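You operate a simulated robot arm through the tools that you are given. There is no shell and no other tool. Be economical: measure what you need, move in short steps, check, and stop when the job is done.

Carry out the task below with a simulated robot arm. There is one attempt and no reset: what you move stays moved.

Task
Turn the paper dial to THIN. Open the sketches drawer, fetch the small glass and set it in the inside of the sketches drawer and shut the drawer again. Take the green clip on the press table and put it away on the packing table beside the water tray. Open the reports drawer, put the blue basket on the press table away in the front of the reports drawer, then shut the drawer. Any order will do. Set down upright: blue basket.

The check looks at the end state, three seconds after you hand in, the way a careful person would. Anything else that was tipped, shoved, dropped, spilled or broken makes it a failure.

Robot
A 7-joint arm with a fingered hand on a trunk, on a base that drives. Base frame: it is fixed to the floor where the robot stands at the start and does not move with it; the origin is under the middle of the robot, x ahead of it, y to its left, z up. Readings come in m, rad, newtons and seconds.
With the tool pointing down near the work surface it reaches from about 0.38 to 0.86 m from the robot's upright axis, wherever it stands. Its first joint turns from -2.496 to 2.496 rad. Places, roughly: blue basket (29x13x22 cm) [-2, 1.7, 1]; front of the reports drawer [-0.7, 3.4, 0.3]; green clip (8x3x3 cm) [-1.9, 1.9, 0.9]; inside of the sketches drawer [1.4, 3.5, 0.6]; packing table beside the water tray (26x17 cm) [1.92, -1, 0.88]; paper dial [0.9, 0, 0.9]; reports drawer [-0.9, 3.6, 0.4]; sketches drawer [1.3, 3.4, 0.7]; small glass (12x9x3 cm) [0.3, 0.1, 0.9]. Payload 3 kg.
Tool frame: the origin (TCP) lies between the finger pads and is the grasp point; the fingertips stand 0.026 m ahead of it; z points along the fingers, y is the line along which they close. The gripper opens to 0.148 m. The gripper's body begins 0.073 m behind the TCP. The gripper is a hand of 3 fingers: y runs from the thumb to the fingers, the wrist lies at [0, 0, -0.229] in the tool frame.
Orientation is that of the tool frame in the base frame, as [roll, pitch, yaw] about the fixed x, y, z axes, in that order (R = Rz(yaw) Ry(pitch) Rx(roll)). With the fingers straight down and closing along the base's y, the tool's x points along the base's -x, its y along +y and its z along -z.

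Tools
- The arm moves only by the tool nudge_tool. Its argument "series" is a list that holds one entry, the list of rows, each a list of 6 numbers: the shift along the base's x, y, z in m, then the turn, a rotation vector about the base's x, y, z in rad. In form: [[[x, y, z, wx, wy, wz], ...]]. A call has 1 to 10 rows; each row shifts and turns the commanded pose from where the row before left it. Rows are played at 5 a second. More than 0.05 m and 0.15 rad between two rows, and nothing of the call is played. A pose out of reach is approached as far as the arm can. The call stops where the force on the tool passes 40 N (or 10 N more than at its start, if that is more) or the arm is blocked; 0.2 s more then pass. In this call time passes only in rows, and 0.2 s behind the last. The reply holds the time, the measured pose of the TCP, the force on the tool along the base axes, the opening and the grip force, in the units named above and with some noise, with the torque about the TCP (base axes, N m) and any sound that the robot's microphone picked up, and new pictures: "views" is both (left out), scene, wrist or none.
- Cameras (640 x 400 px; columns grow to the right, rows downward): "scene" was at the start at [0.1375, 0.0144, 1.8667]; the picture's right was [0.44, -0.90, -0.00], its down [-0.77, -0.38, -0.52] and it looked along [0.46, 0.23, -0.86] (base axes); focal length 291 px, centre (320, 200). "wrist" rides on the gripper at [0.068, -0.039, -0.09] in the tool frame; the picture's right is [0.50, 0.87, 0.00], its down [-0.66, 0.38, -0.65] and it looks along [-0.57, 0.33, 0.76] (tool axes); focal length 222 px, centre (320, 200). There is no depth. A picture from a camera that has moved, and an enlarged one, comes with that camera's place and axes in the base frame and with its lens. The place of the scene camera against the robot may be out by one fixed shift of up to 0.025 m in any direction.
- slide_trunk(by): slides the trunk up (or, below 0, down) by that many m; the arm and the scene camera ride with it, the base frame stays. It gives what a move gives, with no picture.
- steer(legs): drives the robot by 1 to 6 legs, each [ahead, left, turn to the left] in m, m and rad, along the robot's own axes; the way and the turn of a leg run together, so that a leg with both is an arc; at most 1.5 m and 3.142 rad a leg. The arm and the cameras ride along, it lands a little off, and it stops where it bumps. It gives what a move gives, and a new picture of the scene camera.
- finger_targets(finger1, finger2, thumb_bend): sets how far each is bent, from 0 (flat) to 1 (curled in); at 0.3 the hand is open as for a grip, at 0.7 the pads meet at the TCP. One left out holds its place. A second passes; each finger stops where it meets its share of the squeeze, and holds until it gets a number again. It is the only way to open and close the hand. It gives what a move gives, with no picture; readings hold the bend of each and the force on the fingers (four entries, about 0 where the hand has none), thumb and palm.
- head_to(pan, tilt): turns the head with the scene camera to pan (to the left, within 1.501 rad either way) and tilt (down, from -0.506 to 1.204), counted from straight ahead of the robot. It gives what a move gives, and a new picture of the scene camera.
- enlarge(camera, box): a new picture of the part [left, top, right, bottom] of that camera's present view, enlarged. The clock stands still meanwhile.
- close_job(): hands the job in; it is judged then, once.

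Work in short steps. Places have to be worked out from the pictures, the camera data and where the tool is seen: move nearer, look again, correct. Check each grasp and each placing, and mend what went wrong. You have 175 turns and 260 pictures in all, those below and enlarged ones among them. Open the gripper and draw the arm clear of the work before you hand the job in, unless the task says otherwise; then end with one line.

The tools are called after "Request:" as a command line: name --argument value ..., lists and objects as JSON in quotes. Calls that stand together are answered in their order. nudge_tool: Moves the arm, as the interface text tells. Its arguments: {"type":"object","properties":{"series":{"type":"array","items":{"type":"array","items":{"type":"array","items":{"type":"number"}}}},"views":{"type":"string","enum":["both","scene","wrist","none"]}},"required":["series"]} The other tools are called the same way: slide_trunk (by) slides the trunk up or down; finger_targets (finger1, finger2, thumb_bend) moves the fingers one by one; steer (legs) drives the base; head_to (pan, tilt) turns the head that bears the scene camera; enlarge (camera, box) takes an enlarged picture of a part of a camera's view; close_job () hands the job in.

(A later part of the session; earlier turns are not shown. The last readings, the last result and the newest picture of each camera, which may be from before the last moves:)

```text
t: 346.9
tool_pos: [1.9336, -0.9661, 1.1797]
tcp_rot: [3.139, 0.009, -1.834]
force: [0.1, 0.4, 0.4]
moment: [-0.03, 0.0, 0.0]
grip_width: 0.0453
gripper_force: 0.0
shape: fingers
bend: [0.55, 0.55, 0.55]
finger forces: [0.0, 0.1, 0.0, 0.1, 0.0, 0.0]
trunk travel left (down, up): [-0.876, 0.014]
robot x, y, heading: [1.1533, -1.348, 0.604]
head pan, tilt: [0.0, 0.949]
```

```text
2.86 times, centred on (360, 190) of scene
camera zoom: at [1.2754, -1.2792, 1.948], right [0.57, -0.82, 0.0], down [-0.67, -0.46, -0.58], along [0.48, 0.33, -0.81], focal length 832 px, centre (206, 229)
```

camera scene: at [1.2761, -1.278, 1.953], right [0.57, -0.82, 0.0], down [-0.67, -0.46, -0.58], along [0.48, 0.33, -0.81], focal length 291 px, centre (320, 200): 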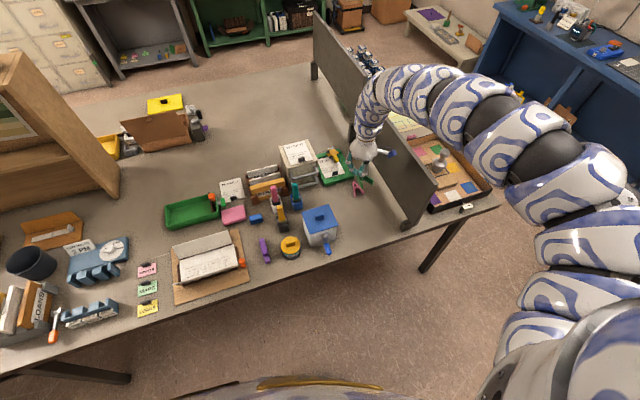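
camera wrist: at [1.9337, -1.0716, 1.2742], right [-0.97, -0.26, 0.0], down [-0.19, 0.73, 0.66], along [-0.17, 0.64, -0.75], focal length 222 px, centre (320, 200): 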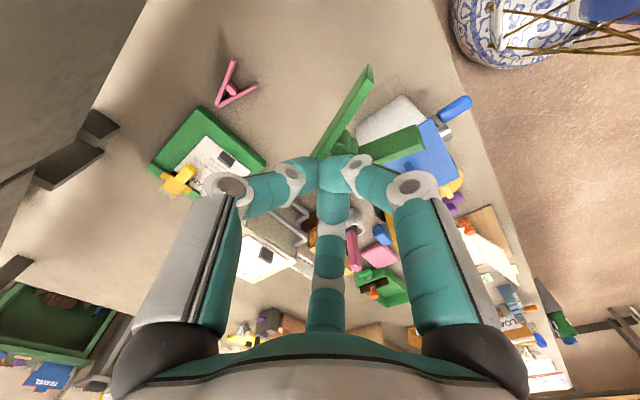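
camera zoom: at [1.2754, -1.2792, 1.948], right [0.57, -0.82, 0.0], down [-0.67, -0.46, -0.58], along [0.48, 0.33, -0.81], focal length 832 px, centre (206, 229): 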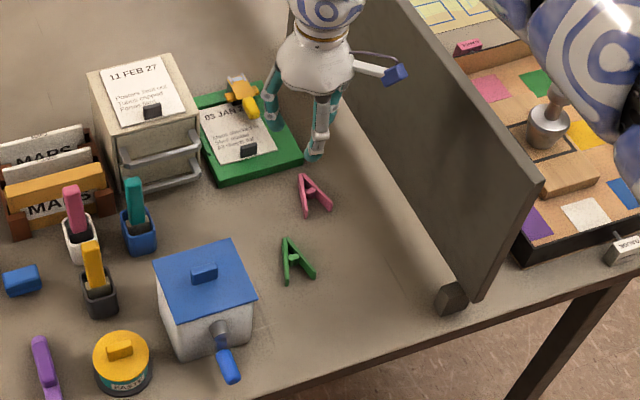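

The clip is placed flat beside the water container. Now the sketches drawer: I drive around the right end of the bench into the back aisle.

Request:
steer --legs '[[-0.35, 0, 0], [0, 0, 0.39], [0, -1.5, 0], [1.45, -0.13, 0], [1.5, 0, 0], [0, 1.5, 0]]'

```text
t: 353.7
tool_pos: [1.9374, -1.213, 1.1824]
tcp_rot: [3.14, 0.024, -1.432]
force: [-5.8, 6.2, 0.7]
moment: [-0.14, -0.17, 0.33]
grip_width: 0.0422
gripper_force: 4.4
shape: fingers
bend: [0.55, 0.55, 0.56]
finger forces: [0.0, 0.1, 0.1, 0.1, 8.2, 0.1]
trunk travel left (down, up): [-0.876, 0.014]
robot x, y, heading: [1.3765, -1.8757, 0.998]
head pan, tilt: [0.0, 0.949]
stopped in leg 3: the force on the tool passed its limit (the readings are from after the stop); the commanded pose is now the measured one
camera scene: at [1.45, -1.762, 1.948], right [0.84, -0.54, 0.0], down [-0.44, -0.68, -0.58], along [0.32, 0.49, -0.81], focal length 291 px, centre (320, 200)
```

scene: 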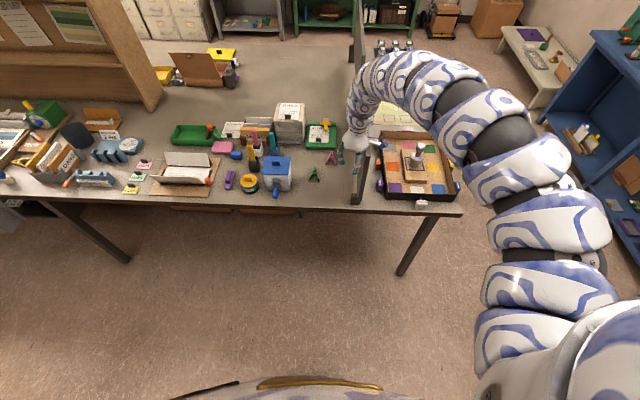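

The hand brushed the partition end. I step left, back 15 cm and continue to the right around the bench.

Request:
steer --legs '[[0, 0.05, 0], [-0.17, 0, 0], [0, -1.1, 0], [1.4, 0, 0], [1.5, 0, 0], [0.3, 1.4, 0]]'

```text
t: 381.4
tool_pos: [3.2384, 1.5002, 1.1823]
tcp_rot: [3.139, 0.02, -1.382]
force: [-0.5, 0.0, -0.9]
moment: [0.01, -0.02, -0.01]
grip_width: 0.0452
gripper_force: 0.0
shape: fingers
bend: [0.55, 0.55, 0.55]
finger forces: [0.0, 0.0, 0.1, 0.0, 0.0, 0.0]
trunk travel left (down, up): [-0.876, 0.014]
robot x, y, heading: [2.7018, 0.8116, 1.047]
head pan, tilt: [0.0, 0.949]
camera scene: at [2.7774, 0.9288, 1.9481], right [0.87, -0.5, 0.0], down [-0.41, -0.7, -0.58], along [0.29, 0.5, -0.81], focal length 291 px, centre (320, 200)
```

scene: 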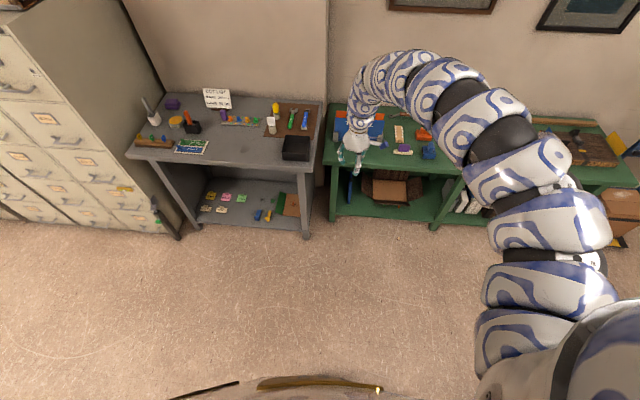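

In the back aisle. I slide left along the cabinets to the sketches drawer and look.

Request:
steer --legs '[[-0.12, 0, -0.056], [0, 1.3, 0], [0, 1.25, 0]]'

Request:
head_to --pan 0.25 --tilt 0.6

Request:
enlarge --camera "scene" --box '[200, 40, 480, 320]'

```text
t: 394.7
tool_pos: [1.0498, 2.7626, 1.1816]
tcp_rot: [3.14, 0.022, -1.414]
force: [-0.4, -0.5, 0.3]
moment: [-0.04, 0.03, -0.01]
grip_width: 0.0456
gripper_force: 0.1
shape: fingers
bend: [0.55, 0.55, 0.55]
finger forces: [0.0, 0.0, 0.1, 0.0, 0.0, 0.0]
trunk travel left (down, up): [-0.876, 0.014]
robot x, y, heading: [0.4956, 2.0881, 1.014]
head pan, tilt: [0.0, 0.949]
camera scene: at [0.5715, 2.2053, 1.9481], right [0.85, -0.53, 0.0], down [-0.43, -0.69, -0.58], along [0.31, 0.49, -0.81], focal length 291 px, centre (320, 200)
```

scene: 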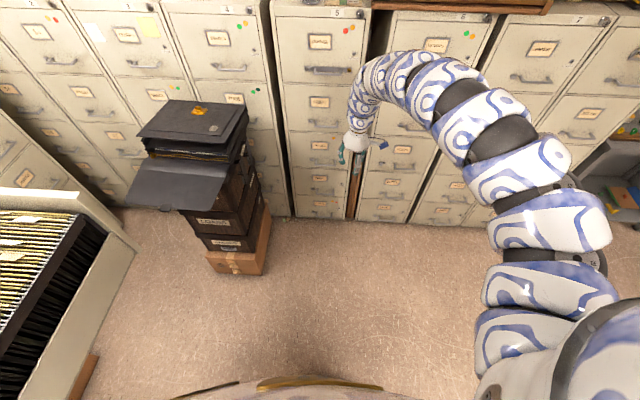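

```text
t: 395.5
tool_pos: [1.0489, 2.7637, 1.1822]
tcp_rot: [3.138, 0.023, -1.414]
force: [0.1, 0.3, -0.1]
moment: [0.0, 0.0, 0.0]
grip_width: 0.0455
gripper_force: 0.0
shape: fingers
bend: [0.55, 0.55, 0.55]
finger forces: [0.1, 0.0, 0.0, 0.0, 0.0, 0.0]
trunk travel left (down, up): [-0.876, 0.014]
robot x, y, heading: [0.4927, 2.0909, 1.018]
head pan, tilt: [0.25, 0.6]
camera scene: at [0.5601, 2.2275, 1.9764], right [0.95, -0.3, 0.0], down [-0.17, -0.54, -0.82], along [0.25, 0.79, -0.57], focal length 291 px, centre (320, 200)
```

scene: 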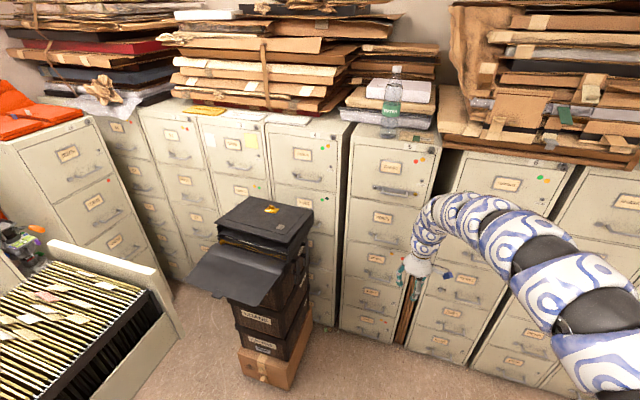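

```text
1.43 times, centred on (340, 180) of scene
camera zoom: at [0.5601, 2.2275, 1.9764], right [0.95, -0.3, 0.0], down [-0.17, -0.54, -0.82], along [0.25, 0.79, -0.57], focal length 416 px, centre (291, 229)
```

zoom: 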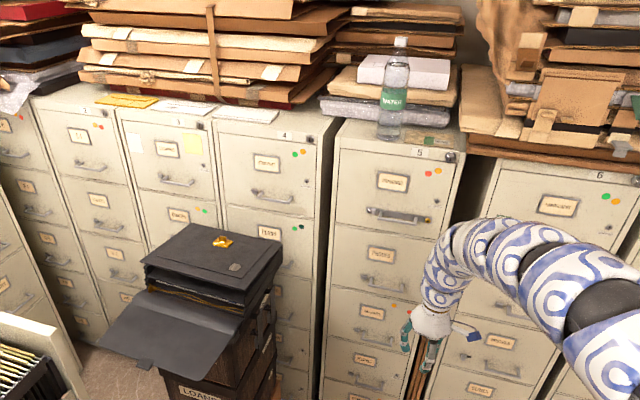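

Cabinet 5 fits; I read its labels.

Request:
enlarge --camera "scene" --box '[340, 200, 430, 340]'

```text
2.86 times, centred on (385, 270) of scene
camera zoom: at [0.5601, 2.2275, 1.9764], right [0.95, -0.3, 0.0], down [-0.17, -0.54, -0.82], along [0.25, 0.79, -0.57], focal length 832 px, centre (134, 0)
```

zoom: 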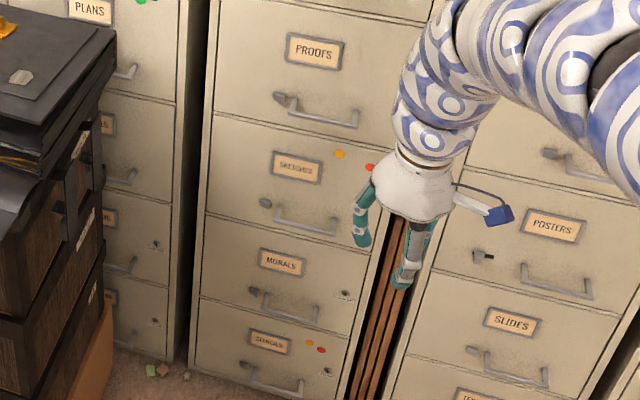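

SKETCHES is the third drawer of cabinet 5; its bar is at about [1.20, 3.16, 0.70]. I roll the hand so the fingers straddle a bar parallel to the front, tilt it forward, and lower the trunk.

Request:
finger_targets --finger1 0.52 --finger2 0.58 --thumb_bend 0.25

Request:
nudge_tool --series '[[[0, 0, 0, 0, 0, -0.145], [0, 0, 0, 0, 0, -0.145], [0, 0, 0, 0, 0, -0.145], [0, 0, 0, 0, 0, -0.145], [0, 0, 0, 0, 0, -0.13], [0, 0, 0, 0.12, -0.08, 0], [0, 0, 0, 0.12, -0.08, 0]]]' --views "none"

Request:
slide_trunk --by -0.37

Request:
steer --legs '[[0.2, 0.08, -0.02]]'

Request:
enlarge --camera "wrist" --box '[0, 0, 640, 400]'

```text
t: 396.5
tool_pos: [1.0491, 2.7622, 1.1826]
tcp_rot: [3.139, 0.021, -1.412]
force: [-0.1, -0.1, 0.3]
moment: [-0.02, 0.0, -0.03]
grip_width: 0.0989
gripper_force: 0.1
shape: fingers
bend: [0.52, 0.57, 0.25]
finger forces: [0.1, 0.0, 0.0, 0.0, 0.0, 0.0]
trunk travel left (down, up): [-0.876, 0.014]
robot x, y, heading: [0.4931, 2.0913, 1.016]
head pan, tilt: [0.25, 0.6]
```

```text
t: 398.1
tool_pos: [1.0612, 2.7848, 1.1685]
tcp_rot: [-3.135, 0.31, -2.122]
force: [0.3, -0.2, 0.6]
moment: [-0.02, 0.02, 0.03]
grip_width: 0.0992
gripper_force: 0.1
shape: fingers
bend: [0.52, 0.57, 0.25]
finger forces: [0.1, 0.1, 0.0, 0.0, 0.0, 0.0]
out of reach, approached as far as the arm can: row 7
trunk travel left (down, up): [-0.876, 0.014]
robot x, y, heading: [0.4948, 2.0896, 1.016]
head pan, tilt: [0.25, 0.6]
```

```text
t: 401.7
tool_pos: [1.0609, 2.7852, 0.7997]
tcp_rot: [-3.135, 0.308, -2.121]
force: [0.0, 0.2, 0.1]
moment: [-0.01, -0.04, -0.04]
grip_width: 0.0991
gripper_force: 0.0
shape: fingers
bend: [0.52, 0.57, 0.25]
finger forces: [0.1, 0.0, 0.1, 0.0, 0.1, 0.0]
trunk travel left (down, up): [-0.506, 0.384]
robot x, y, heading: [0.4949, 2.0909, 1.018]
head pan, tilt: [0.25, 0.6]
```

```text
t: 403.4
tool_pos: [1.1131, 2.987, 0.801]
tcp_rot: [-3.131, 0.308, -2.143]
force: [0.1, 0.7, 0.0]
moment: [-0.03, 0.02, 0.0]
grip_width: 0.0992
gripper_force: 0.1
shape: fingers
bend: [0.52, 0.57, 0.25]
finger forces: [0.1, 0.0, 0.0, 0.0, 0.0, 0.1]
trunk travel left (down, up): [-0.506, 0.384]
robot x, y, heading: [0.5276, 2.3041, 0.99]
head pan, tilt: [0.25, 0.6]
camera scene: at [0.601, 2.4402, 1.6064], right [0.95, -0.32, 0.0], down [-0.18, -0.54, -0.82], along [0.26, 0.78, -0.57], focal length 291 px, centre (320, 200)
```

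scene: 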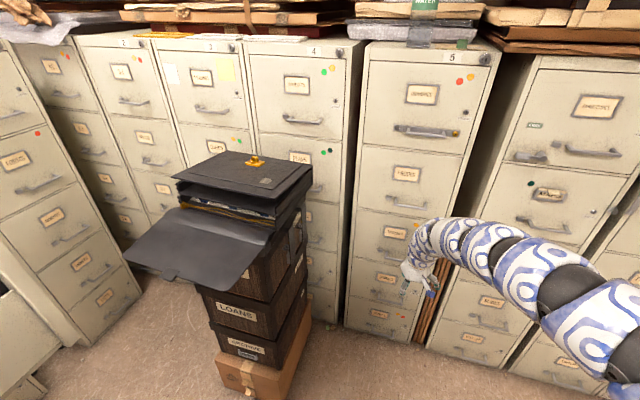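

```text
1.00 times, centred on (320, 200) of wrist
camera zoom: at [1.0963, 2.8899, 0.8667], right [-0.98, 0.07, -0.16], down [-0.09, 0.57, 0.82], along [0.15, 0.82, -0.55], focal length 222 px, centre (320, 200)
```

zoom: 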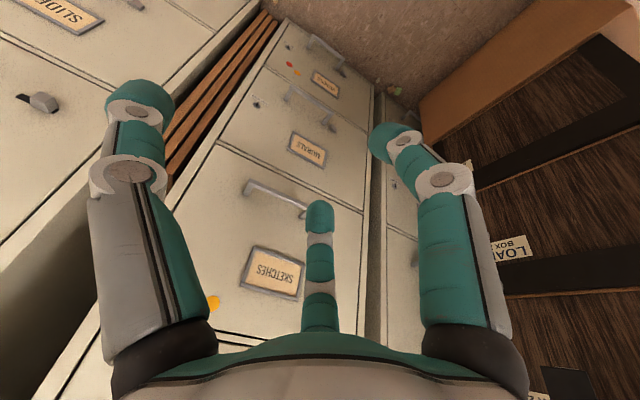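

The bar is at n 3.322, z 0.679. I drive 20 cm forward so the hand is above it and check.

Request:
steer --legs '[[0.195, 0.018, 0]]'

Request:
slide_trunk --by -0.05

Request:
enlarge --camera "wrist" --box '[0, 0, 640, 400]'

```text
t: 404.9
tool_pos: [1.2049, 3.1639, 0.8006]
tcp_rot: [-3.136, 0.31, -2.142]
force: [0.1, 0.7, 0.1]
moment: [0.02, -0.01, 0.0]
grip_width: 0.0989
gripper_force: 0.0
shape: fingers
bend: [0.52, 0.57, 0.25]
finger forces: [0.0, 0.0, 0.1, 0.0, 0.0, 0.1]
trunk travel left (down, up): [-0.506, 0.384]
robot x, y, heading: [0.6224, 2.4808, 1.0]
head pan, tilt: [0.25, 0.6]
camera scene: at [0.693, 2.6163, 1.6064], right [0.95, -0.32, 0.0], down [-0.18, -0.54, -0.82], along [0.26, 0.78, -0.57], focal length 291 px, centre (320, 200)
```

scene: 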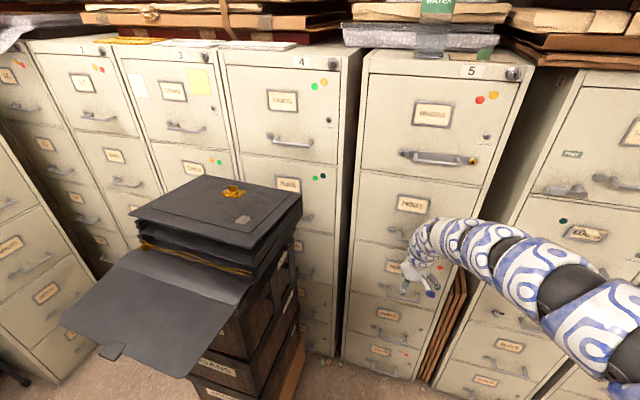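

```text
t: 405.9
tool_pos: [1.2037, 3.1645, 0.75]
tcp_rot: [-3.135, 0.31, -2.143]
force: [0.0, 0.5, -0.7]
moment: [-0.03, 0.01, 0.03]
grip_width: 0.0989
gripper_force: 0.1
shape: fingers
bend: [0.52, 0.57, 0.25]
finger forces: [0.0, 0.1, 0.0, 0.0, 0.0, 0.0]
trunk travel left (down, up): [-0.456, 0.434]
robot x, y, heading: [0.6187, 2.4816, 1.002]
head pan, tilt: [0.25, 0.6]
```

```text
1.00 times, centred on (320, 200) of wrist
camera zoom: at [1.1872, 3.0666, 0.8171], right [-0.98, 0.07, -0.16], down [-0.09, 0.57, 0.82], along [0.15, 0.82, -0.55], focal length 222 px, centre (320, 200)
```

zoom: 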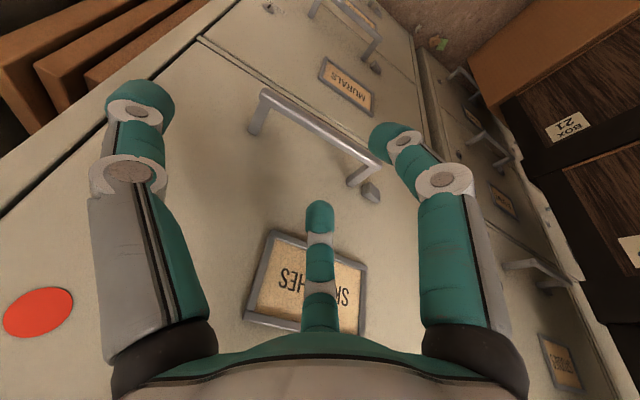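

Bar centred between the fingers. I lower 6.7 cm, close on it, and pull by driving back.

Request:
nudge_tool --series '[[[0.003, 0.004, -0.025, 0, 0, 0], [0, 0, -0.025, 0, 0, 0], [0, 0, -0.017, 0, 0, 0]]]' --views "none"

Request:
finger_targets --finger1 0.75 --finger2 0.75

Request:
steer --legs '[[-0.2, 0, 0]]'

Request:
enlarge --camera "wrist" --box '[0, 0, 640, 400]'

```text
t: 406.7
tool_pos: [1.2054, 3.1652, 0.7044]
tcp_rot: [-3.132, 0.309, -2.144]
force: [-0.9, -0.5, 0.1]
moment: [0.02, 0.01, -0.01]
grip_width: 0.0989
gripper_force: 0.1
shape: fingers
bend: [0.52, 0.57, 0.25]
finger forces: [0.1, 0.1, 0.0, 0.0, 0.1, 0.1]
out of reach, approached as far as the arm can: row 2, 3
trunk travel left (down, up): [-0.456, 0.434]
robot x, y, heading: [0.627, 2.4784, 0.999]
head pan, tilt: [0.25, 0.6]
```

```text
t: 407.7
tool_pos: [1.2053, 3.1647, 0.7046]
tcp_rot: [-3.134, 0.308, -2.143]
force: [-0.5, 0.3, -0.4]
moment: [0.01, 0.01, 0.02]
grip_width: 0.0761
gripper_force: 0.0
shape: fingers
bend: [0.72, 0.75, 0.25]
finger forces: [0.1, 0.0, 0.0, 0.1, 0.1, 0.1]
trunk travel left (down, up): [-0.456, 0.434]
robot x, y, heading: [0.6225, 2.4818, 0.994]
head pan, tilt: [0.25, 0.6]
```

```text
t: 409.3
tool_pos: [1.0885, 2.9951, 0.7068]
tcp_rot: [-3.135, 0.308, -2.136]
force: [-0.4, 0.6, 0.0]
moment: [-0.03, 0.01, -0.01]
grip_width: 0.0757
gripper_force: 0.0
shape: fingers
bend: [0.72, 0.75, 0.25]
finger forces: [0.0, 0.0, 0.1, 0.0, 0.0, 0.0]
trunk travel left (down, up): [-0.456, 0.434]
robot x, y, heading: [0.5135, 2.3051, 1.006]
head pan, tilt: [0.25, 0.6]
camera scene: at [0.5791, 2.4413, 1.5566], right [0.95, -0.31, 0.0], down [-0.18, -0.54, -0.83], along [0.26, 0.78, -0.56], focal length 291 px, centre (320, 200)
```

scene: 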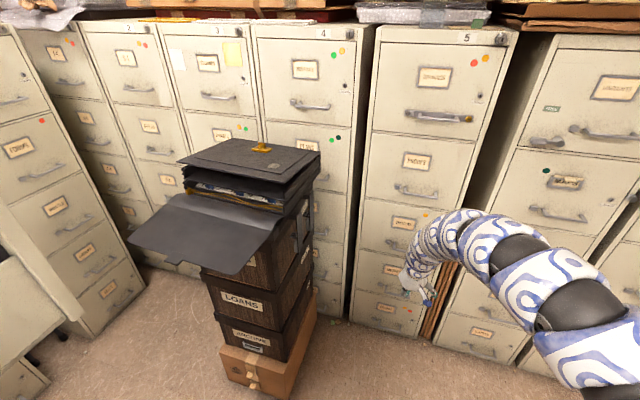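

```text
1.00 times, centred on (320, 200) of wrist
camera zoom: at [1.0717, 2.8971, 0.7721], right [-0.99, 0.06, -0.16], down [-0.1, 0.57, 0.82], along [0.14, 0.82, -0.55], focal length 222 px, centre (320, 200)
```

zoom: 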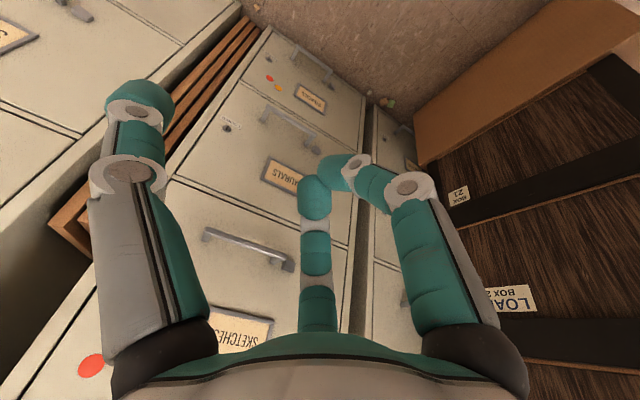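

The arm stopped 2 cm short and missed the bar. I raise slightly, reopen, drive in again and lower with the trunk instead.

Request:
finger_targets --finger1 0.52 --finger2 0.58

Request:
slide_trunk --by 0.05

Request:
steer --legs '[[0.203, 0, -0.007]]'

Request:
enlarge --camera "wrist" --box '[0, 0, 640, 400]'

```text
t: 410.3
tool_pos: [1.0891, 2.9958, 0.7053]
tcp_rot: [-3.135, 0.309, -2.136]
force: [0.3, -0.2, -0.1]
moment: [-0.01, 0.03, 0.01]
grip_width: 0.0989
gripper_force: 0.0
shape: fingers
bend: [0.52, 0.57, 0.25]
finger forces: [0.0, 0.1, 0.1, 0.0, 0.0, 0.0]
trunk travel left (down, up): [-0.456, 0.434]
robot x, y, heading: [0.5127, 2.3077, 1.006]
head pan, tilt: [0.25, 0.6]
```

```text
t: 411.2
tool_pos: [1.0889, 2.9943, 0.7549]
tcp_rot: [-3.134, 0.31, -2.135]
force: [0.2, -1.0, 0.4]
moment: [-0.02, -0.01, 0.01]
grip_width: 0.0987
gripper_force: 0.1
shape: fingers
bend: [0.52, 0.57, 0.25]
finger forces: [0.1, 0.0, 0.0, 0.0, 0.0, 0.1]
trunk travel left (down, up): [-0.506, 0.384]
robot x, y, heading: [0.508, 2.306, 1.002]
head pan, tilt: [0.25, 0.6]
```

```text
t: 412.8
tool_pos: [1.2007, 3.1643, 0.755]
tcp_rot: [-3.134, 0.308, -2.141]
force: [1.1, 0.0, -0.7]
moment: [-0.03, -0.02, -0.03]
grip_width: 0.0986
gripper_force: 0.0
shape: fingers
bend: [0.52, 0.57, 0.25]
finger forces: [0.0, 0.1, 0.0, 0.0, 0.0, 0.1]
trunk travel left (down, up): [-0.506, 0.384]
robot x, y, heading: [0.622, 2.4786, 0.999]
head pan, tilt: [0.25, 0.6]
camera scene: at [0.6903, 2.6134, 1.6064], right [0.95, -0.32, 0.0], down [-0.18, -0.54, -0.82], along [0.26, 0.78, -0.57], focal length 291 px, centre (320, 200)
```

scene: 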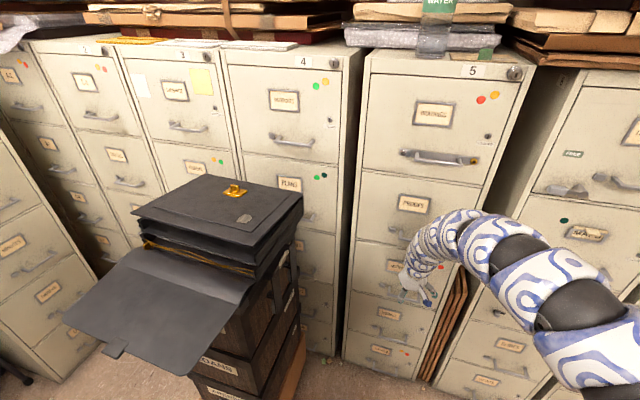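

```text
1.00 times, centred on (320, 200) of wrist
camera zoom: at [1.1841, 3.0669, 0.8214], right [-0.99, 0.07, -0.16], down [-0.09, 0.57, 0.82], along [0.14, 0.82, -0.55], focal length 222 px, centre (320, 200)
```

zoom: 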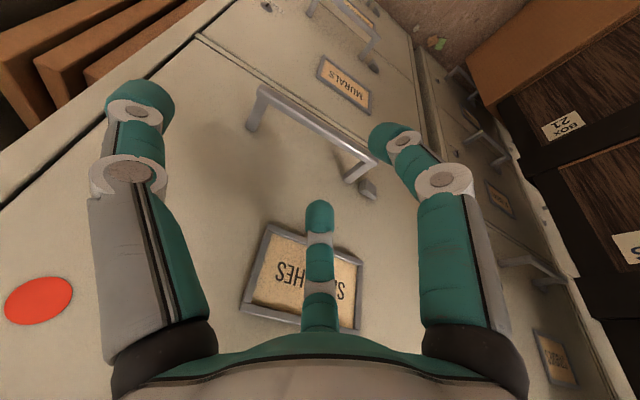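

In place. I nudge 6 mm forward, lower 7.3 cm with the trunk, close, and pull back 34 cm.

Request:
nudge_tool --series '[[[0.003, 0.005, 0, 0, 0, 0]]]' --views "none"

Request:
slide_trunk --by -0.075

Request:
finger_targets --finger1 0.75 --finger2 0.75

Request:
steer --legs '[[-0.34, 0, 0]]'

```text
t: 413.2
tool_pos: [1.1995, 3.1648, 0.7542]
tcp_rot: [-3.133, 0.306, -2.139]
force: [-0.3, 0.6, 0.4]
moment: [-0.03, 0.02, 0.02]
grip_width: 0.0989
gripper_force: 0.1
shape: fingers
bend: [0.52, 0.57, 0.25]
finger forces: [0.0, 0.0, 0.0, 0.0, 0.1, 0.1]
out of reach, approached as far as the arm can: row 1
trunk travel left (down, up): [-0.506, 0.384]
robot x, y, heading: [0.6198, 2.4774, 1.001]
head pan, tilt: [0.25, 0.6]
```

```text
t: 414.2
tool_pos: [1.2022, 3.1672, 0.6926]
tcp_rot: [-3.134, 0.323, -2.14]
force: [-4.3, -3.7, 32.0]
moment: [1.07, 0.07, 0.18]
grip_width: 0.0986
gripper_force: 16.5
shape: fingers
bend: [0.52, 0.55, 0.25]
finger forces: [0.0, 32.2, 0.0, 0.0, 0.0, 0.1]
trunk travel left (down, up): [-0.435, 0.455]
robot x, y, heading: [0.625, 2.4751, 1.001]
head pan, tilt: [0.25, 0.6]
stopped: the force on the tool passed its limit (the readings are from after the stop); the commanded pose is now the measured one
```

```text
t: 415.2
tool_pos: [1.2006, 3.1673, 0.6901]
tcp_rot: [-3.135, 0.319, -2.139]
force: [-1.7, 6.2, 25.4]
moment: [1.02, 0.04, 0.15]
grip_width: 0.0725
gripper_force: 12.3
shape: fingers
bend: [0.75, 0.5, 0.25]
finger forces: [0.0, 25.0, 0.0, 0.0, 0.1, 0.1]
trunk travel left (down, up): [-0.435, 0.455]
robot x, y, heading: [0.6234, 2.4777, 1.005]
head pan, tilt: [0.25, 0.6]
```

```text
t: 417.4
tool_pos: [1.016, 2.8825, 0.6883]
tcp_rot: [-3.136, 0.316, -2.137]
force: [-0.5, 0.1, -0.1]
moment: [0.01, 0.01, 0.01]
grip_width: 0.0727
gripper_force: 0.0
shape: fingers
bend: [0.75, 0.75, 0.25]
finger forces: [0.1, 0.1, 0.0, 0.0, 0.0, 0.0]
trunk travel left (down, up): [-0.435, 0.455]
robot x, y, heading: [0.4379, 2.1916, 1.005]
head pan, tilt: [0.25, 0.6]
camera scene: at [0.5057, 2.3265, 1.5358], right [0.95, -0.31, 0.0], down [-0.18, -0.54, -0.83], along [0.26, 0.78, -0.56], focal length 291 px, centre (320, 200)
```

scene: 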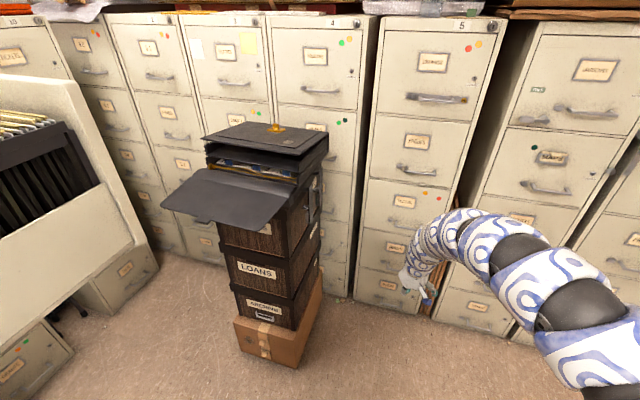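

Finger 2 landed on top of the bar: I need about 12 mm more depth. I raise, reopen, drive in 35 cm and lower again.

Request:
finger_targets --finger1 0.5 --finger2 0.57

Request:
slide_trunk --by 0.07

Request:
steer --legs '[[0.352, 0, -0.012]]'

Request:
slide_trunk --by -0.06

Request:
enlarge --camera "wrist" --box '[0, 0, 640, 400]'

```text
t: 418.4
tool_pos: [1.0152, 2.8821, 0.6877]
tcp_rot: [-3.135, 0.316, -2.135]
force: [-0.2, 0.0, -0.8]
moment: [-0.02, -0.05, -0.01]
grip_width: 0.1018
gripper_force: 0.1
shape: fingers
bend: [0.5, 0.56, 0.25]
finger forces: [0.0, 0.1, 0.0, 0.0, 0.0, 0.0]
trunk travel left (down, up): [-0.435, 0.455]
robot x, y, heading: [0.4385, 2.1943, 1.005]
head pan, tilt: [0.25, 0.6]
```

```text
t: 419.5
tool_pos: [1.0157, 2.8838, 0.7573]
tcp_rot: [-3.134, 0.315, -2.135]
force: [1.0, -0.8, 0.8]
moment: [0.01, -0.01, 0.02]
grip_width: 0.1015
gripper_force: 0.1
shape: fingers
bend: [0.5, 0.56, 0.25]
finger forces: [0.1, 0.0, 0.1, 0.1, 0.0, 0.0]
trunk travel left (down, up): [-0.505, 0.385]
robot x, y, heading: [0.4369, 2.1924, 1.001]
head pan, tilt: [0.25, 0.6]
```

```text
t: 421.8
tool_pos: [1.2222, 3.1674, 0.7581]
tcp_rot: [-3.133, 0.315, -2.154]
force: [-0.1, -0.1, 1.3]
moment: [-0.01, -0.02, 0.0]
grip_width: 0.1015
gripper_force: 0.1
shape: fingers
bend: [0.5, 0.56, 0.25]
finger forces: [0.0, 0.1, 0.0, 0.0, 0.1, 0.1]
trunk travel left (down, up): [-0.505, 0.385]
robot x, y, heading: [0.6314, 2.4881, 0.98]
head pan, tilt: [0.25, 0.6]
camera scene: at [0.7025, 2.6222, 1.6057], right [0.94, -0.33, 0.0], down [-0.19, -0.53, -0.82], along [0.27, 0.78, -0.57], focal length 291 px, centre (320, 200)
```

scene: 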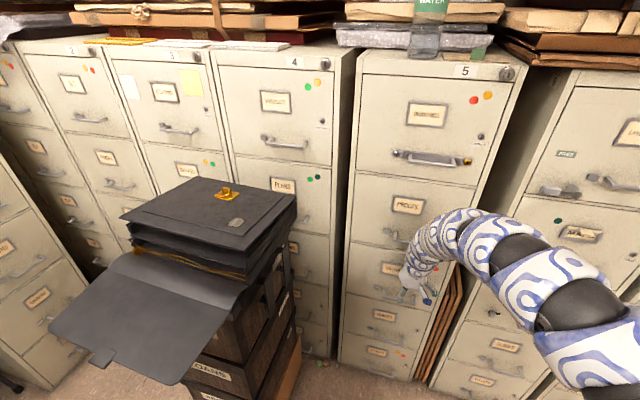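

```text
t: 422.8
tool_pos: [1.2233, 3.1671, 0.699]
tcp_rot: [-3.135, 0.316, -2.155]
force: [-0.1, -0.7, 0.1]
moment: [0.0, -0.03, 0.02]
grip_width: 0.1019
gripper_force: 0.1
shape: fingers
bend: [0.5, 0.56, 0.25]
finger forces: [0.0, 0.0, 0.1, 0.1, 0.1, 0.1]
trunk travel left (down, up): [-0.445, 0.445]
robot x, y, heading: [0.629, 2.4888, 0.981]
head pan, tilt: [0.25, 0.6]
```

```text
1.00 times, centred on (320, 200) of wrist
camera zoom: at [1.2047, 3.0703, 0.7639], right [-0.98, 0.08, -0.16], down [-0.09, 0.56, 0.82], along [0.16, 0.82, -0.55], focal length 222 px, centre (320, 200)
```

zoom: 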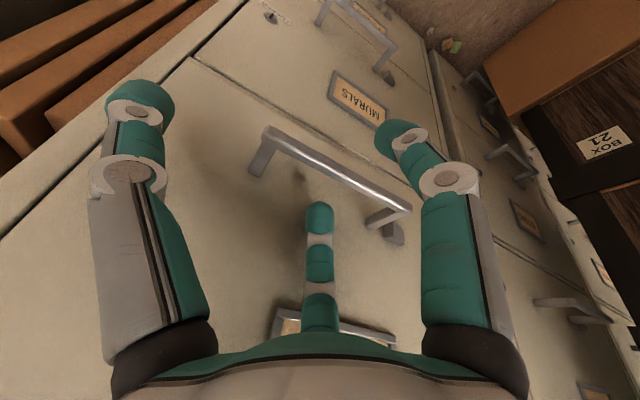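

Finger 2 is now behind the bar line. I lower 2 cm more, close and pull.

Request:
slide_trunk --by -0.022

Request:
finger_targets --finger1 0.75 --finger2 0.75

Request:
steer --legs '[[-0.34, 0, 0.01]]'

```text
t: 423.5
tool_pos: [1.2243, 3.1681, 0.6757]
tcp_rot: [-3.135, 0.316, -2.157]
force: [-0.4, 0.3, -0.2]
moment: [0.02, 0.0, -0.01]
grip_width: 0.1017
gripper_force: 0.0
shape: fingers
bend: [0.5, 0.56, 0.25]
finger forces: [0.0, 0.1, 0.0, 0.0, 0.1, 0.1]
trunk travel left (down, up): [-0.423, 0.467]
robot x, y, heading: [0.6325, 2.4867, 0.983]
head pan, tilt: [0.25, 0.6]
```

```text
t: 424.5
tool_pos: [1.2237, 3.1689, 0.6753]
tcp_rot: [-3.135, 0.314, -2.155]
force: [-2.2, 6.2, -3.0]
moment: [0.07, 0.07, 0.0]
grip_width: 0.0762
gripper_force: 6.3
shape: fingers
bend: [0.73, 0.64, 0.25]
finger forces: [4.2, 8.3, 0.0, 0.1, 0.0, 0.1]
trunk travel left (down, up): [-0.423, 0.467]
robot x, y, heading: [0.6281, 2.4821, 0.981]
head pan, tilt: [0.25, 0.6]
```

```text
t: 426.7
tool_pos: [1.0228, 2.8901, 0.6763]
tcp_rot: [-3.135, 0.317, -2.137]
force: [-5.1, -0.6, 2.3]
moment: [-0.1, 0.1, -0.03]
grip_width: 0.0721
gripper_force: 8.8
shape: fingers
bend: [0.75, 0.64, 0.25]
finger forces: [10.8, 7.3, 0.0, 0.1, 0.1, 0.0]
trunk travel left (down, up): [-0.423, 0.467]
robot x, y, heading: [0.4451, 2.2031, 1.005]
head pan, tilt: [0.25, 0.6]
camera scene: at [0.5112, 2.3353, 1.5238], right [0.95, -0.31, 0.0], down [-0.18, -0.54, -0.83], along [0.26, 0.78, -0.57], focal length 291 px, centre (320, 200)
```

scene: 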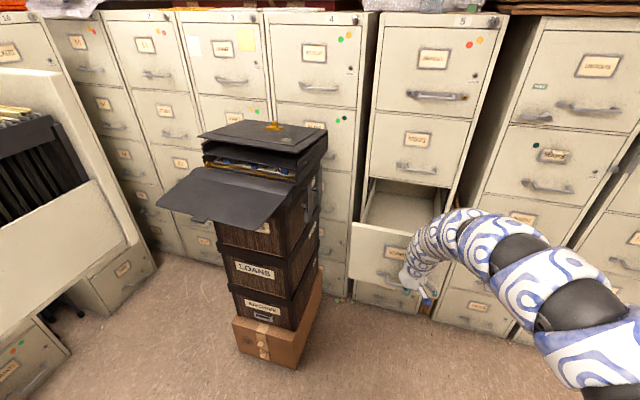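

The sketches drawer is open about 33 cm. I release, rise, and drive back around the bench toward the glass.

Request:
finger_targets --finger1 0.48 --finger2 0.55

Request:
slide_trunk --by 0.4

Request:
steer --legs '[[-0.1, 0, -0.014], [0, -1.4, 0], [0, -1.4, 0], [0, -1.2, 0], [-1.5, 0, 0], [-1.48, 0, 0]]'

```text
t: 427.7
tool_pos: [1.0229, 2.8896, 0.6761]
tcp_rot: [-3.133, 0.316, -2.138]
force: [-0.3, 0.4, 0.7]
moment: [-0.02, -0.01, 0.01]
grip_width: 0.1044
gripper_force: 0.2
shape: fingers
bend: [0.48, 0.55, 0.25]
finger forces: [0.1, 0.0, 0.0, 0.0, 0.1, 0.0]
trunk travel left (down, up): [-0.423, 0.467]
robot x, y, heading: [0.4464, 2.2008, 1.002]
head pan, tilt: [0.25, 0.6]
```

```text
t: 431.5
tool_pos: [1.0224, 2.89, 1.0754]
tcp_rot: [-3.134, 0.316, -2.138]
force: [0.1, -0.2, 0.4]
moment: [0.01, -0.02, 0.02]
grip_width: 0.1044
gripper_force: 0.1
shape: fingers
bend: [0.48, 0.55, 0.25]
finger forces: [0.0, 0.1, 0.0, 0.1, 0.0, 0.0]
trunk travel left (down, up): [-0.823, 0.067]
robot x, y, heading: [0.4406, 2.1981, 1.006]
head pan, tilt: [0.25, 0.6]
```

```text
t: 465.6
tool_pos: [2.8687, -1.8288, 1.0763]
tcp_rot: [-3.135, 0.315, -2.113]
force: [-0.4, -0.7, 0.1]
moment: [0.0, -0.03, -0.03]
grip_width: 0.1046
gripper_force: 0.0
shape: fingers
bend: [0.48, 0.55, 0.25]
finger forces: [0.1, 0.0, 0.1, 0.0, 0.0, 0.0]
trunk travel left (down, up): [-0.823, 0.067]
robot x, y, heading: [2.306, -2.5358, 1.027]
head pan, tilt: [0.25, 0.6]
camera scene: at [2.3709, -2.3964, 1.9238], right [0.96, -0.29, 0.0], down [-0.17, -0.54, -0.83], along [0.24, 0.79, -0.56], focal length 291 px, centre (320, 200)
```

scene: 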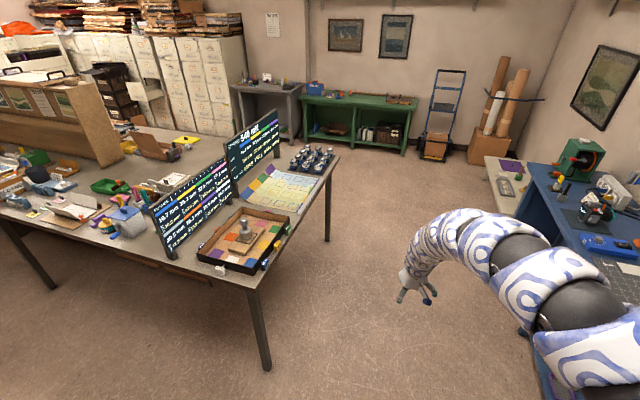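

Good progress. I continue: back a little, then along the aisle to the glass.

Request:
steer --legs '[[-0.13, 0, -0.036], [0, 1.5, 0], [0, 0.5, 0], [0.25, 1.1, 0]]'

Request:
head_to --pan 0.1 --tilt 0.95

Request:
enlarge --camera "wrist" --box '[0, 0, 640, 400]'

```text
t: 481.7
tool_pos: [0.4181, -0.0368, 1.0754]
tcp_rot: [-3.135, 0.316, -2.156]
force: [-0.7, 0.1, 0.0]
moment: [0.01, -0.01, -0.01]
grip_width: 0.1048
gripper_force: 0.1
shape: fingers
bend: [0.48, 0.55, 0.25]
finger forces: [0.1, 0.0, 0.0, 0.0, 0.0, 0.1]
trunk travel left (down, up): [-0.823, 0.067]
robot x, y, heading: [-0.1741, -0.7147, 0.979]
head pan, tilt: [0.25, 0.6]
camera scene: at [-0.1035, -0.5822, 1.9237], right [0.94, -0.33, 0.0], down [-0.19, -0.53, -0.82], along [0.27, 0.78, -0.57], focal length 291 px, centre (320, 200)
```

scene: 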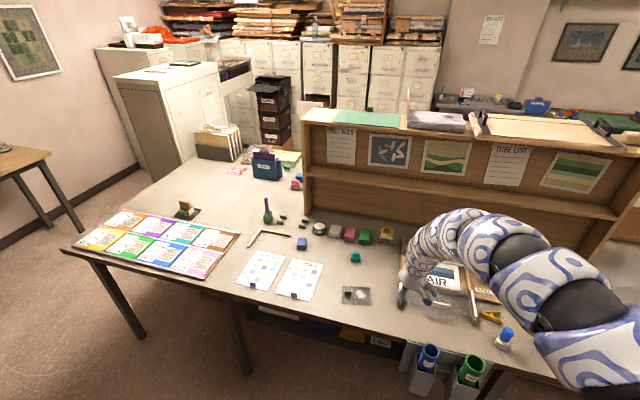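

```text
t: 482.6
tool_pos: [0.4185, -0.0369, 1.0757]
tcp_rot: [-3.135, 0.316, -2.157]
force: [0.0, 1.0, 1.0]
moment: [0.01, -0.01, 0.02]
grip_width: 0.1047
gripper_force: 0.0
shape: fingers
bend: [0.48, 0.55, 0.25]
finger forces: [0.0, 0.0, 0.0, 0.1, 0.1, 0.1]
trunk travel left (down, up): [-0.823, 0.067]
robot x, y, heading: [-0.1747, -0.7174, 0.981]
head pan, tilt: [0.099, 0.949]
camera scene: at [-0.0985, -0.6016, 1.8954], right [0.88, -0.47, 0.0], down [-0.38, -0.72, -0.58], along [0.27, 0.51, -0.81], focal length 291 px, centre (320, 200)
```

scene: 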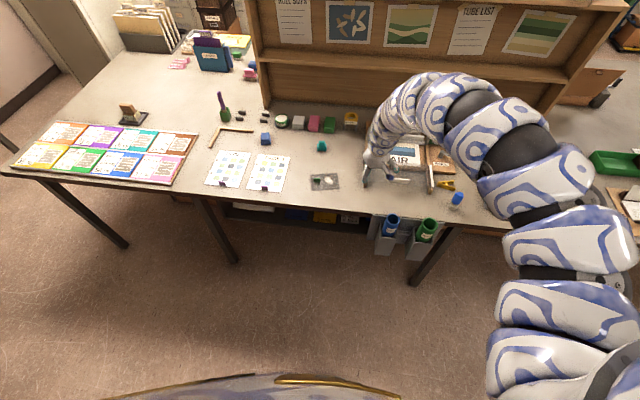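

```text
1.00 times, centred on (320, 200) of wrist
camera zoom: at [0.3997, -0.1351, 1.1415], right [-0.98, 0.08, -0.16], down [-0.09, 0.56, 0.82], along [0.16, 0.82, -0.55], focal length 222 px, centre (320, 200)
```

zoom: 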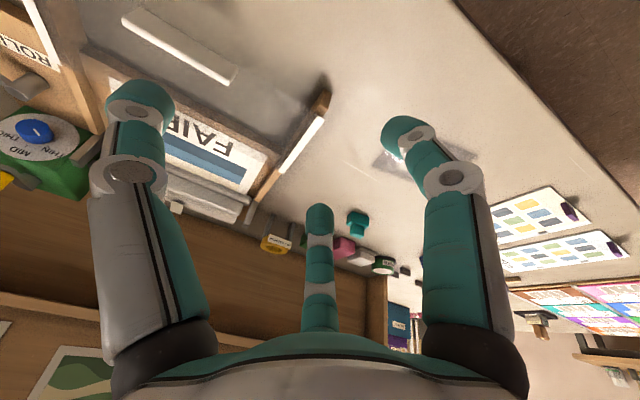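

I enlarge the glass to find its tab.

Request:
enlarge --camera "scene" --box '[290, 155, 360, 205]'

```text
8.00 times, centred on (325, 180) of scene
camera zoom: at [-0.0985, -0.6016, 1.8954], right [0.88, -0.47, 0.0], down [-0.38, -0.72, -0.58], along [0.27, 0.51, -0.81], focal length 2329 px, centre (280, 360)
```

zoom: 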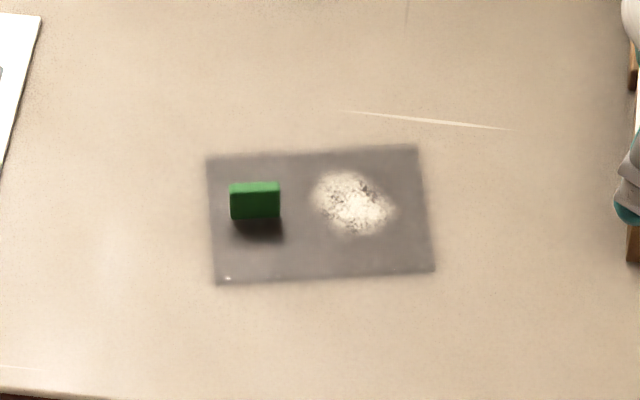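

The tab is at about [0.274, 0.130, 0.90], its broad side parallel to the bench edge, so the digits must close along the bench normal. I untilt, roll the hand by about 90°, and move the base closer.

Request:
finger_targets --finger1 0.5 --finger2 0.5 --thumb_bend 0.5

Request:
nudge_tool --series '[[[0, 0, 0.02, -0.12, 0.08, 0], [0, 0, 0.01, -0.12, 0.08, 0], [0, 0, 0, 0, 0, 0.148], [0, 0, 0, 0, 0, 0.148], [0, 0, 0, 0, 0, 0.148], [0, 0, 0, 0, 0, 0.148], [0, 0, 0, 0, 0, 0.148], [0, 0, 0, 0, 0, 0.148], [0, 0, 0, 0, 0, 0.148], [0, 0, 0, 0, 0, 0.148]]]' --views "none"

Request:
nudge_tool --series '[[[-0.03, 0.02, 0, 0, 0, 0.13], [-0.03, 0.02, 0, 0, 0, 0.13], [-0.03, 0.02, 0, 0, 0, 0.1]]]' --views "none"

Request:
steer --legs '[[0.1, 0.04, 0]]'

Request:
enlarge --camera "wrist" --box '[0, 0, 640, 400]'

```text
t: 483.6
tool_pos: [0.4191, -0.0379, 1.0757]
tcp_rot: [-3.135, 0.315, -2.158]
force: [-0.1, -0.7, -0.5]
moment: [-0.01, -0.01, -0.01]
grip_width: 0.0625
gripper_force: 0.0
shape: fingers
bend: [0.5, 0.5, 0.5]
finger forces: [0.0, 0.0, 0.1, 0.1, 0.1, 0.1]
trunk travel left (down, up): [-0.823, 0.067]
robot x, y, heading: [-0.1715, -0.7184, 0.975]
head pan, tilt: [0.099, 0.949]
```

```text
t: 485.8
tool_pos: [0.3502, -0.0637, 1.0899]
tcp_rot: [-3.135, 0.026, -0.97]
force: [0.4, -0.9, -0.2]
moment: [-0.01, -0.01, -0.01]
grip_width: 0.0622
gripper_force: 0.1
shape: fingers
bend: [0.5, 0.5, 0.5]
finger forces: [0.1, 0.0, 0.0, 0.1, 0.0, 0.0]
out of reach, approached as far as the arm can: row 1, 2
trunk travel left (down, up): [-0.823, 0.067]
robot x, y, heading: [-0.1742, -0.7161, 0.984]
head pan, tilt: [0.099, 0.949]
```

```text
t: 486.6
tool_pos: [0.2501, -0.0168, 1.0899]
tcp_rot: [-3.134, 0.027, -0.646]
force: [-0.5, -0.4, -0.7]
moment: [-0.03, -0.02, -0.03]
grip_width: 0.0623
gripper_force: 0.1
shape: fingers
bend: [0.5, 0.5, 0.5]
finger forces: [0.0, 0.1, 0.1, 0.0, 0.0, 0.0]
out of reach, approached as far as the arm can: row 2, 3
trunk travel left (down, up): [-0.823, 0.067]
robot x, y, heading: [-0.1715, -0.717, 0.976]
head pan, tilt: [0.099, 0.949]
```

```text
t: 487.7
tool_pos: [0.2718, 0.0907, 1.0908]
tcp_rot: [-3.136, 0.025, -0.645]
force: [1.0, 1.7, 0.3]
moment: [-0.01, -0.02, -0.02]
grip_width: 0.0624
gripper_force: 0.1
shape: fingers
bend: [0.5, 0.5, 0.5]
finger forces: [0.0, 0.0, 0.0, 0.1, 0.1, 0.1]
trunk travel left (down, up): [-0.823, 0.067]
robot x, y, heading: [-0.1504, -0.6114, 0.981]
head pan, tilt: [0.099, 0.949]
camera scene: at [-0.075, -0.493, 1.8951], right [0.88, -0.47, 0.0], down [-0.38, -0.72, -0.58], along [0.27, 0.51, -0.81], focal length 291 px, centre (320, 200)
```

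scene: 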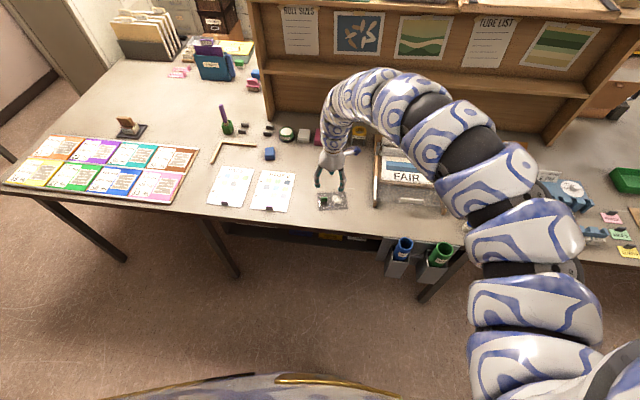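

```text
1.00 times, centred on (320, 200) of wrist
camera zoom: at [0.3516, 0.0802, 1.1783], right [-0.12, -0.99, -0.02], down [-0.74, 0.08, 0.67], along [-0.66, 0.09, -0.74], focal length 222 px, centre (320, 200)
```

zoom: 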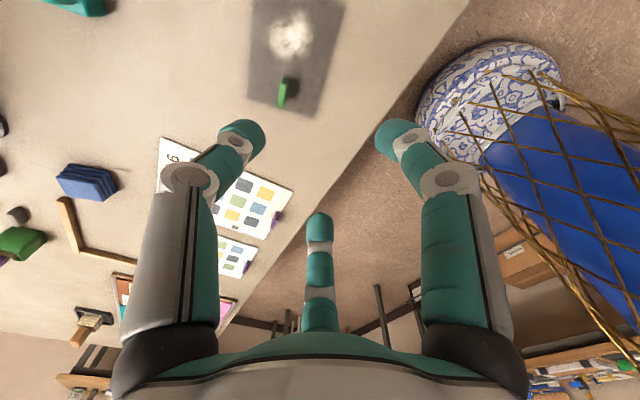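

Tab at [0.277, 0.135]. I move over it and lower by the trunk to check.

Request:
nudge_tool --series '[[[0.003, 0.022, 0, 0, 0, -0.02], [0.002, 0.022, 0, 0, 0, 0]]]' --views "none"

Request:
slide_trunk --by -0.12

Request:
enlarge --camera "wrist" --box '[0, 0, 640, 400]'

```text
t: 488.3
tool_pos: [0.2714, 0.0901, 1.0903]
tcp_rot: [-3.133, 0.029, -0.645]
force: [0.4, 0.2, 0.5]
moment: [0.01, 0.03, -0.01]
grip_width: 0.0621
gripper_force: 0.0
shape: fingers
bend: [0.5, 0.5, 0.5]
finger forces: [0.0, 0.1, 0.0, 0.0, 0.0, 0.0]
out of reach, approached as far as the arm can: row 1, 2
trunk travel left (down, up): [-0.823, 0.067]
robot x, y, heading: [-0.1517, -0.6144, 0.988]
head pan, tilt: [0.099, 0.949]
```

```text
t: 489.8
tool_pos: [0.2714, 0.089, 0.9693]
tcp_rot: [-3.136, 0.028, -0.644]
force: [0.9, -0.8, 0.0]
moment: [-0.02, 0.0, 0.04]
grip_width: 0.0624
gripper_force: 0.1
shape: fingers
bend: [0.5, 0.5, 0.5]
finger forces: [0.0, 0.0, 0.0, 0.0, 0.0, 0.0]
trunk travel left (down, up): [-0.703, 0.187]
robot x, y, heading: [-0.1521, -0.6129, 0.981]
head pan, tilt: [0.099, 0.949]
```

```text
1.00 times, centred on (320, 200) of wrist
camera zoom: at [0.3513, 0.0787, 1.0595], right [-0.12, -0.99, -0.02], down [-0.74, 0.08, 0.67], along [-0.66, 0.1, -0.74], focal length 222 px, centre (320, 200)
```

zoom: 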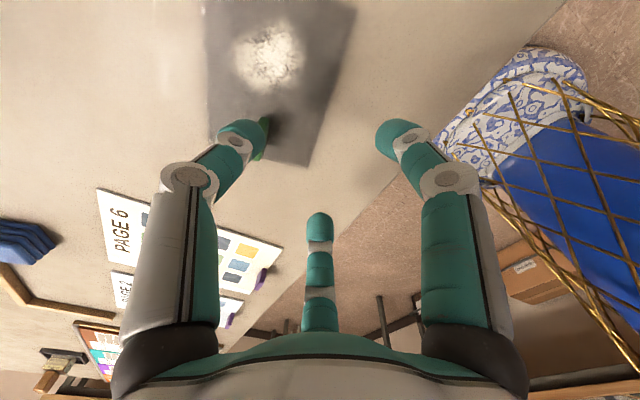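

The arm is at a limit, so I shift the base by 4 cm forward and 2 cm left.

Request:
steer --legs '[[0.041, 0.02, 0]]'

Request:
enlarge --camera "wrist" --box '[0, 0, 640, 400]'

```text
t: 490.7
tool_pos: [0.2768, 0.1363, 0.9689]
tcp_rot: [-3.137, 0.028, -0.644]
force: [0.8, 0.0, -0.5]
moment: [-0.02, 0.01, -0.01]
grip_width: 0.0622
gripper_force: 0.1
shape: fingers
bend: [0.5, 0.5, 0.5]
finger forces: [0.1, 0.0, 0.0, 0.0, 0.0, 0.0]
trunk travel left (down, up): [-0.703, 0.187]
robot x, y, heading: [-0.1432, -0.5625, 0.99]
head pan, tilt: [0.099, 0.949]
camera scene: at [-0.0695, -0.4477, 1.7751], right [0.88, -0.47, 0.0], down [-0.38, -0.72, -0.58], along [0.27, 0.51, -0.81], focal length 291 px, centre (320, 200)
```

scene: 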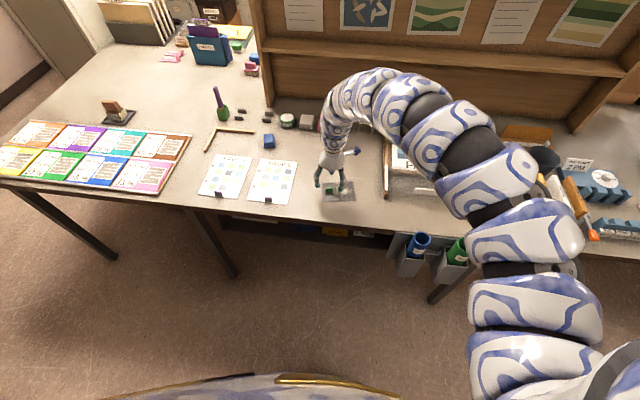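

```text
1.00 times, centred on (320, 200) of wrist
camera zoom: at [0.3563, 0.1261, 1.0583], right [-0.12, -0.99, -0.02], down [-0.74, 0.08, 0.67], along [-0.66, 0.09, -0.74], focal length 222 px, centre (320, 200)
```

zoom: 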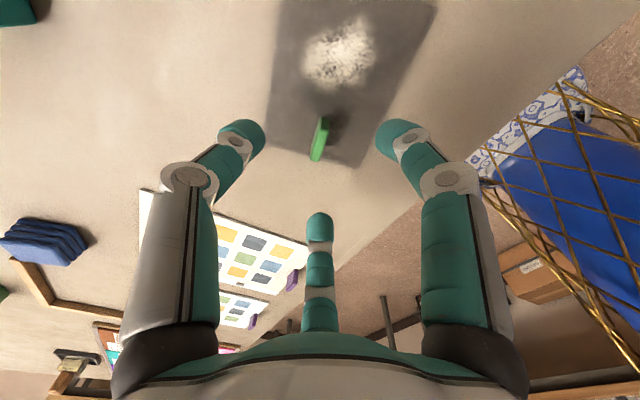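

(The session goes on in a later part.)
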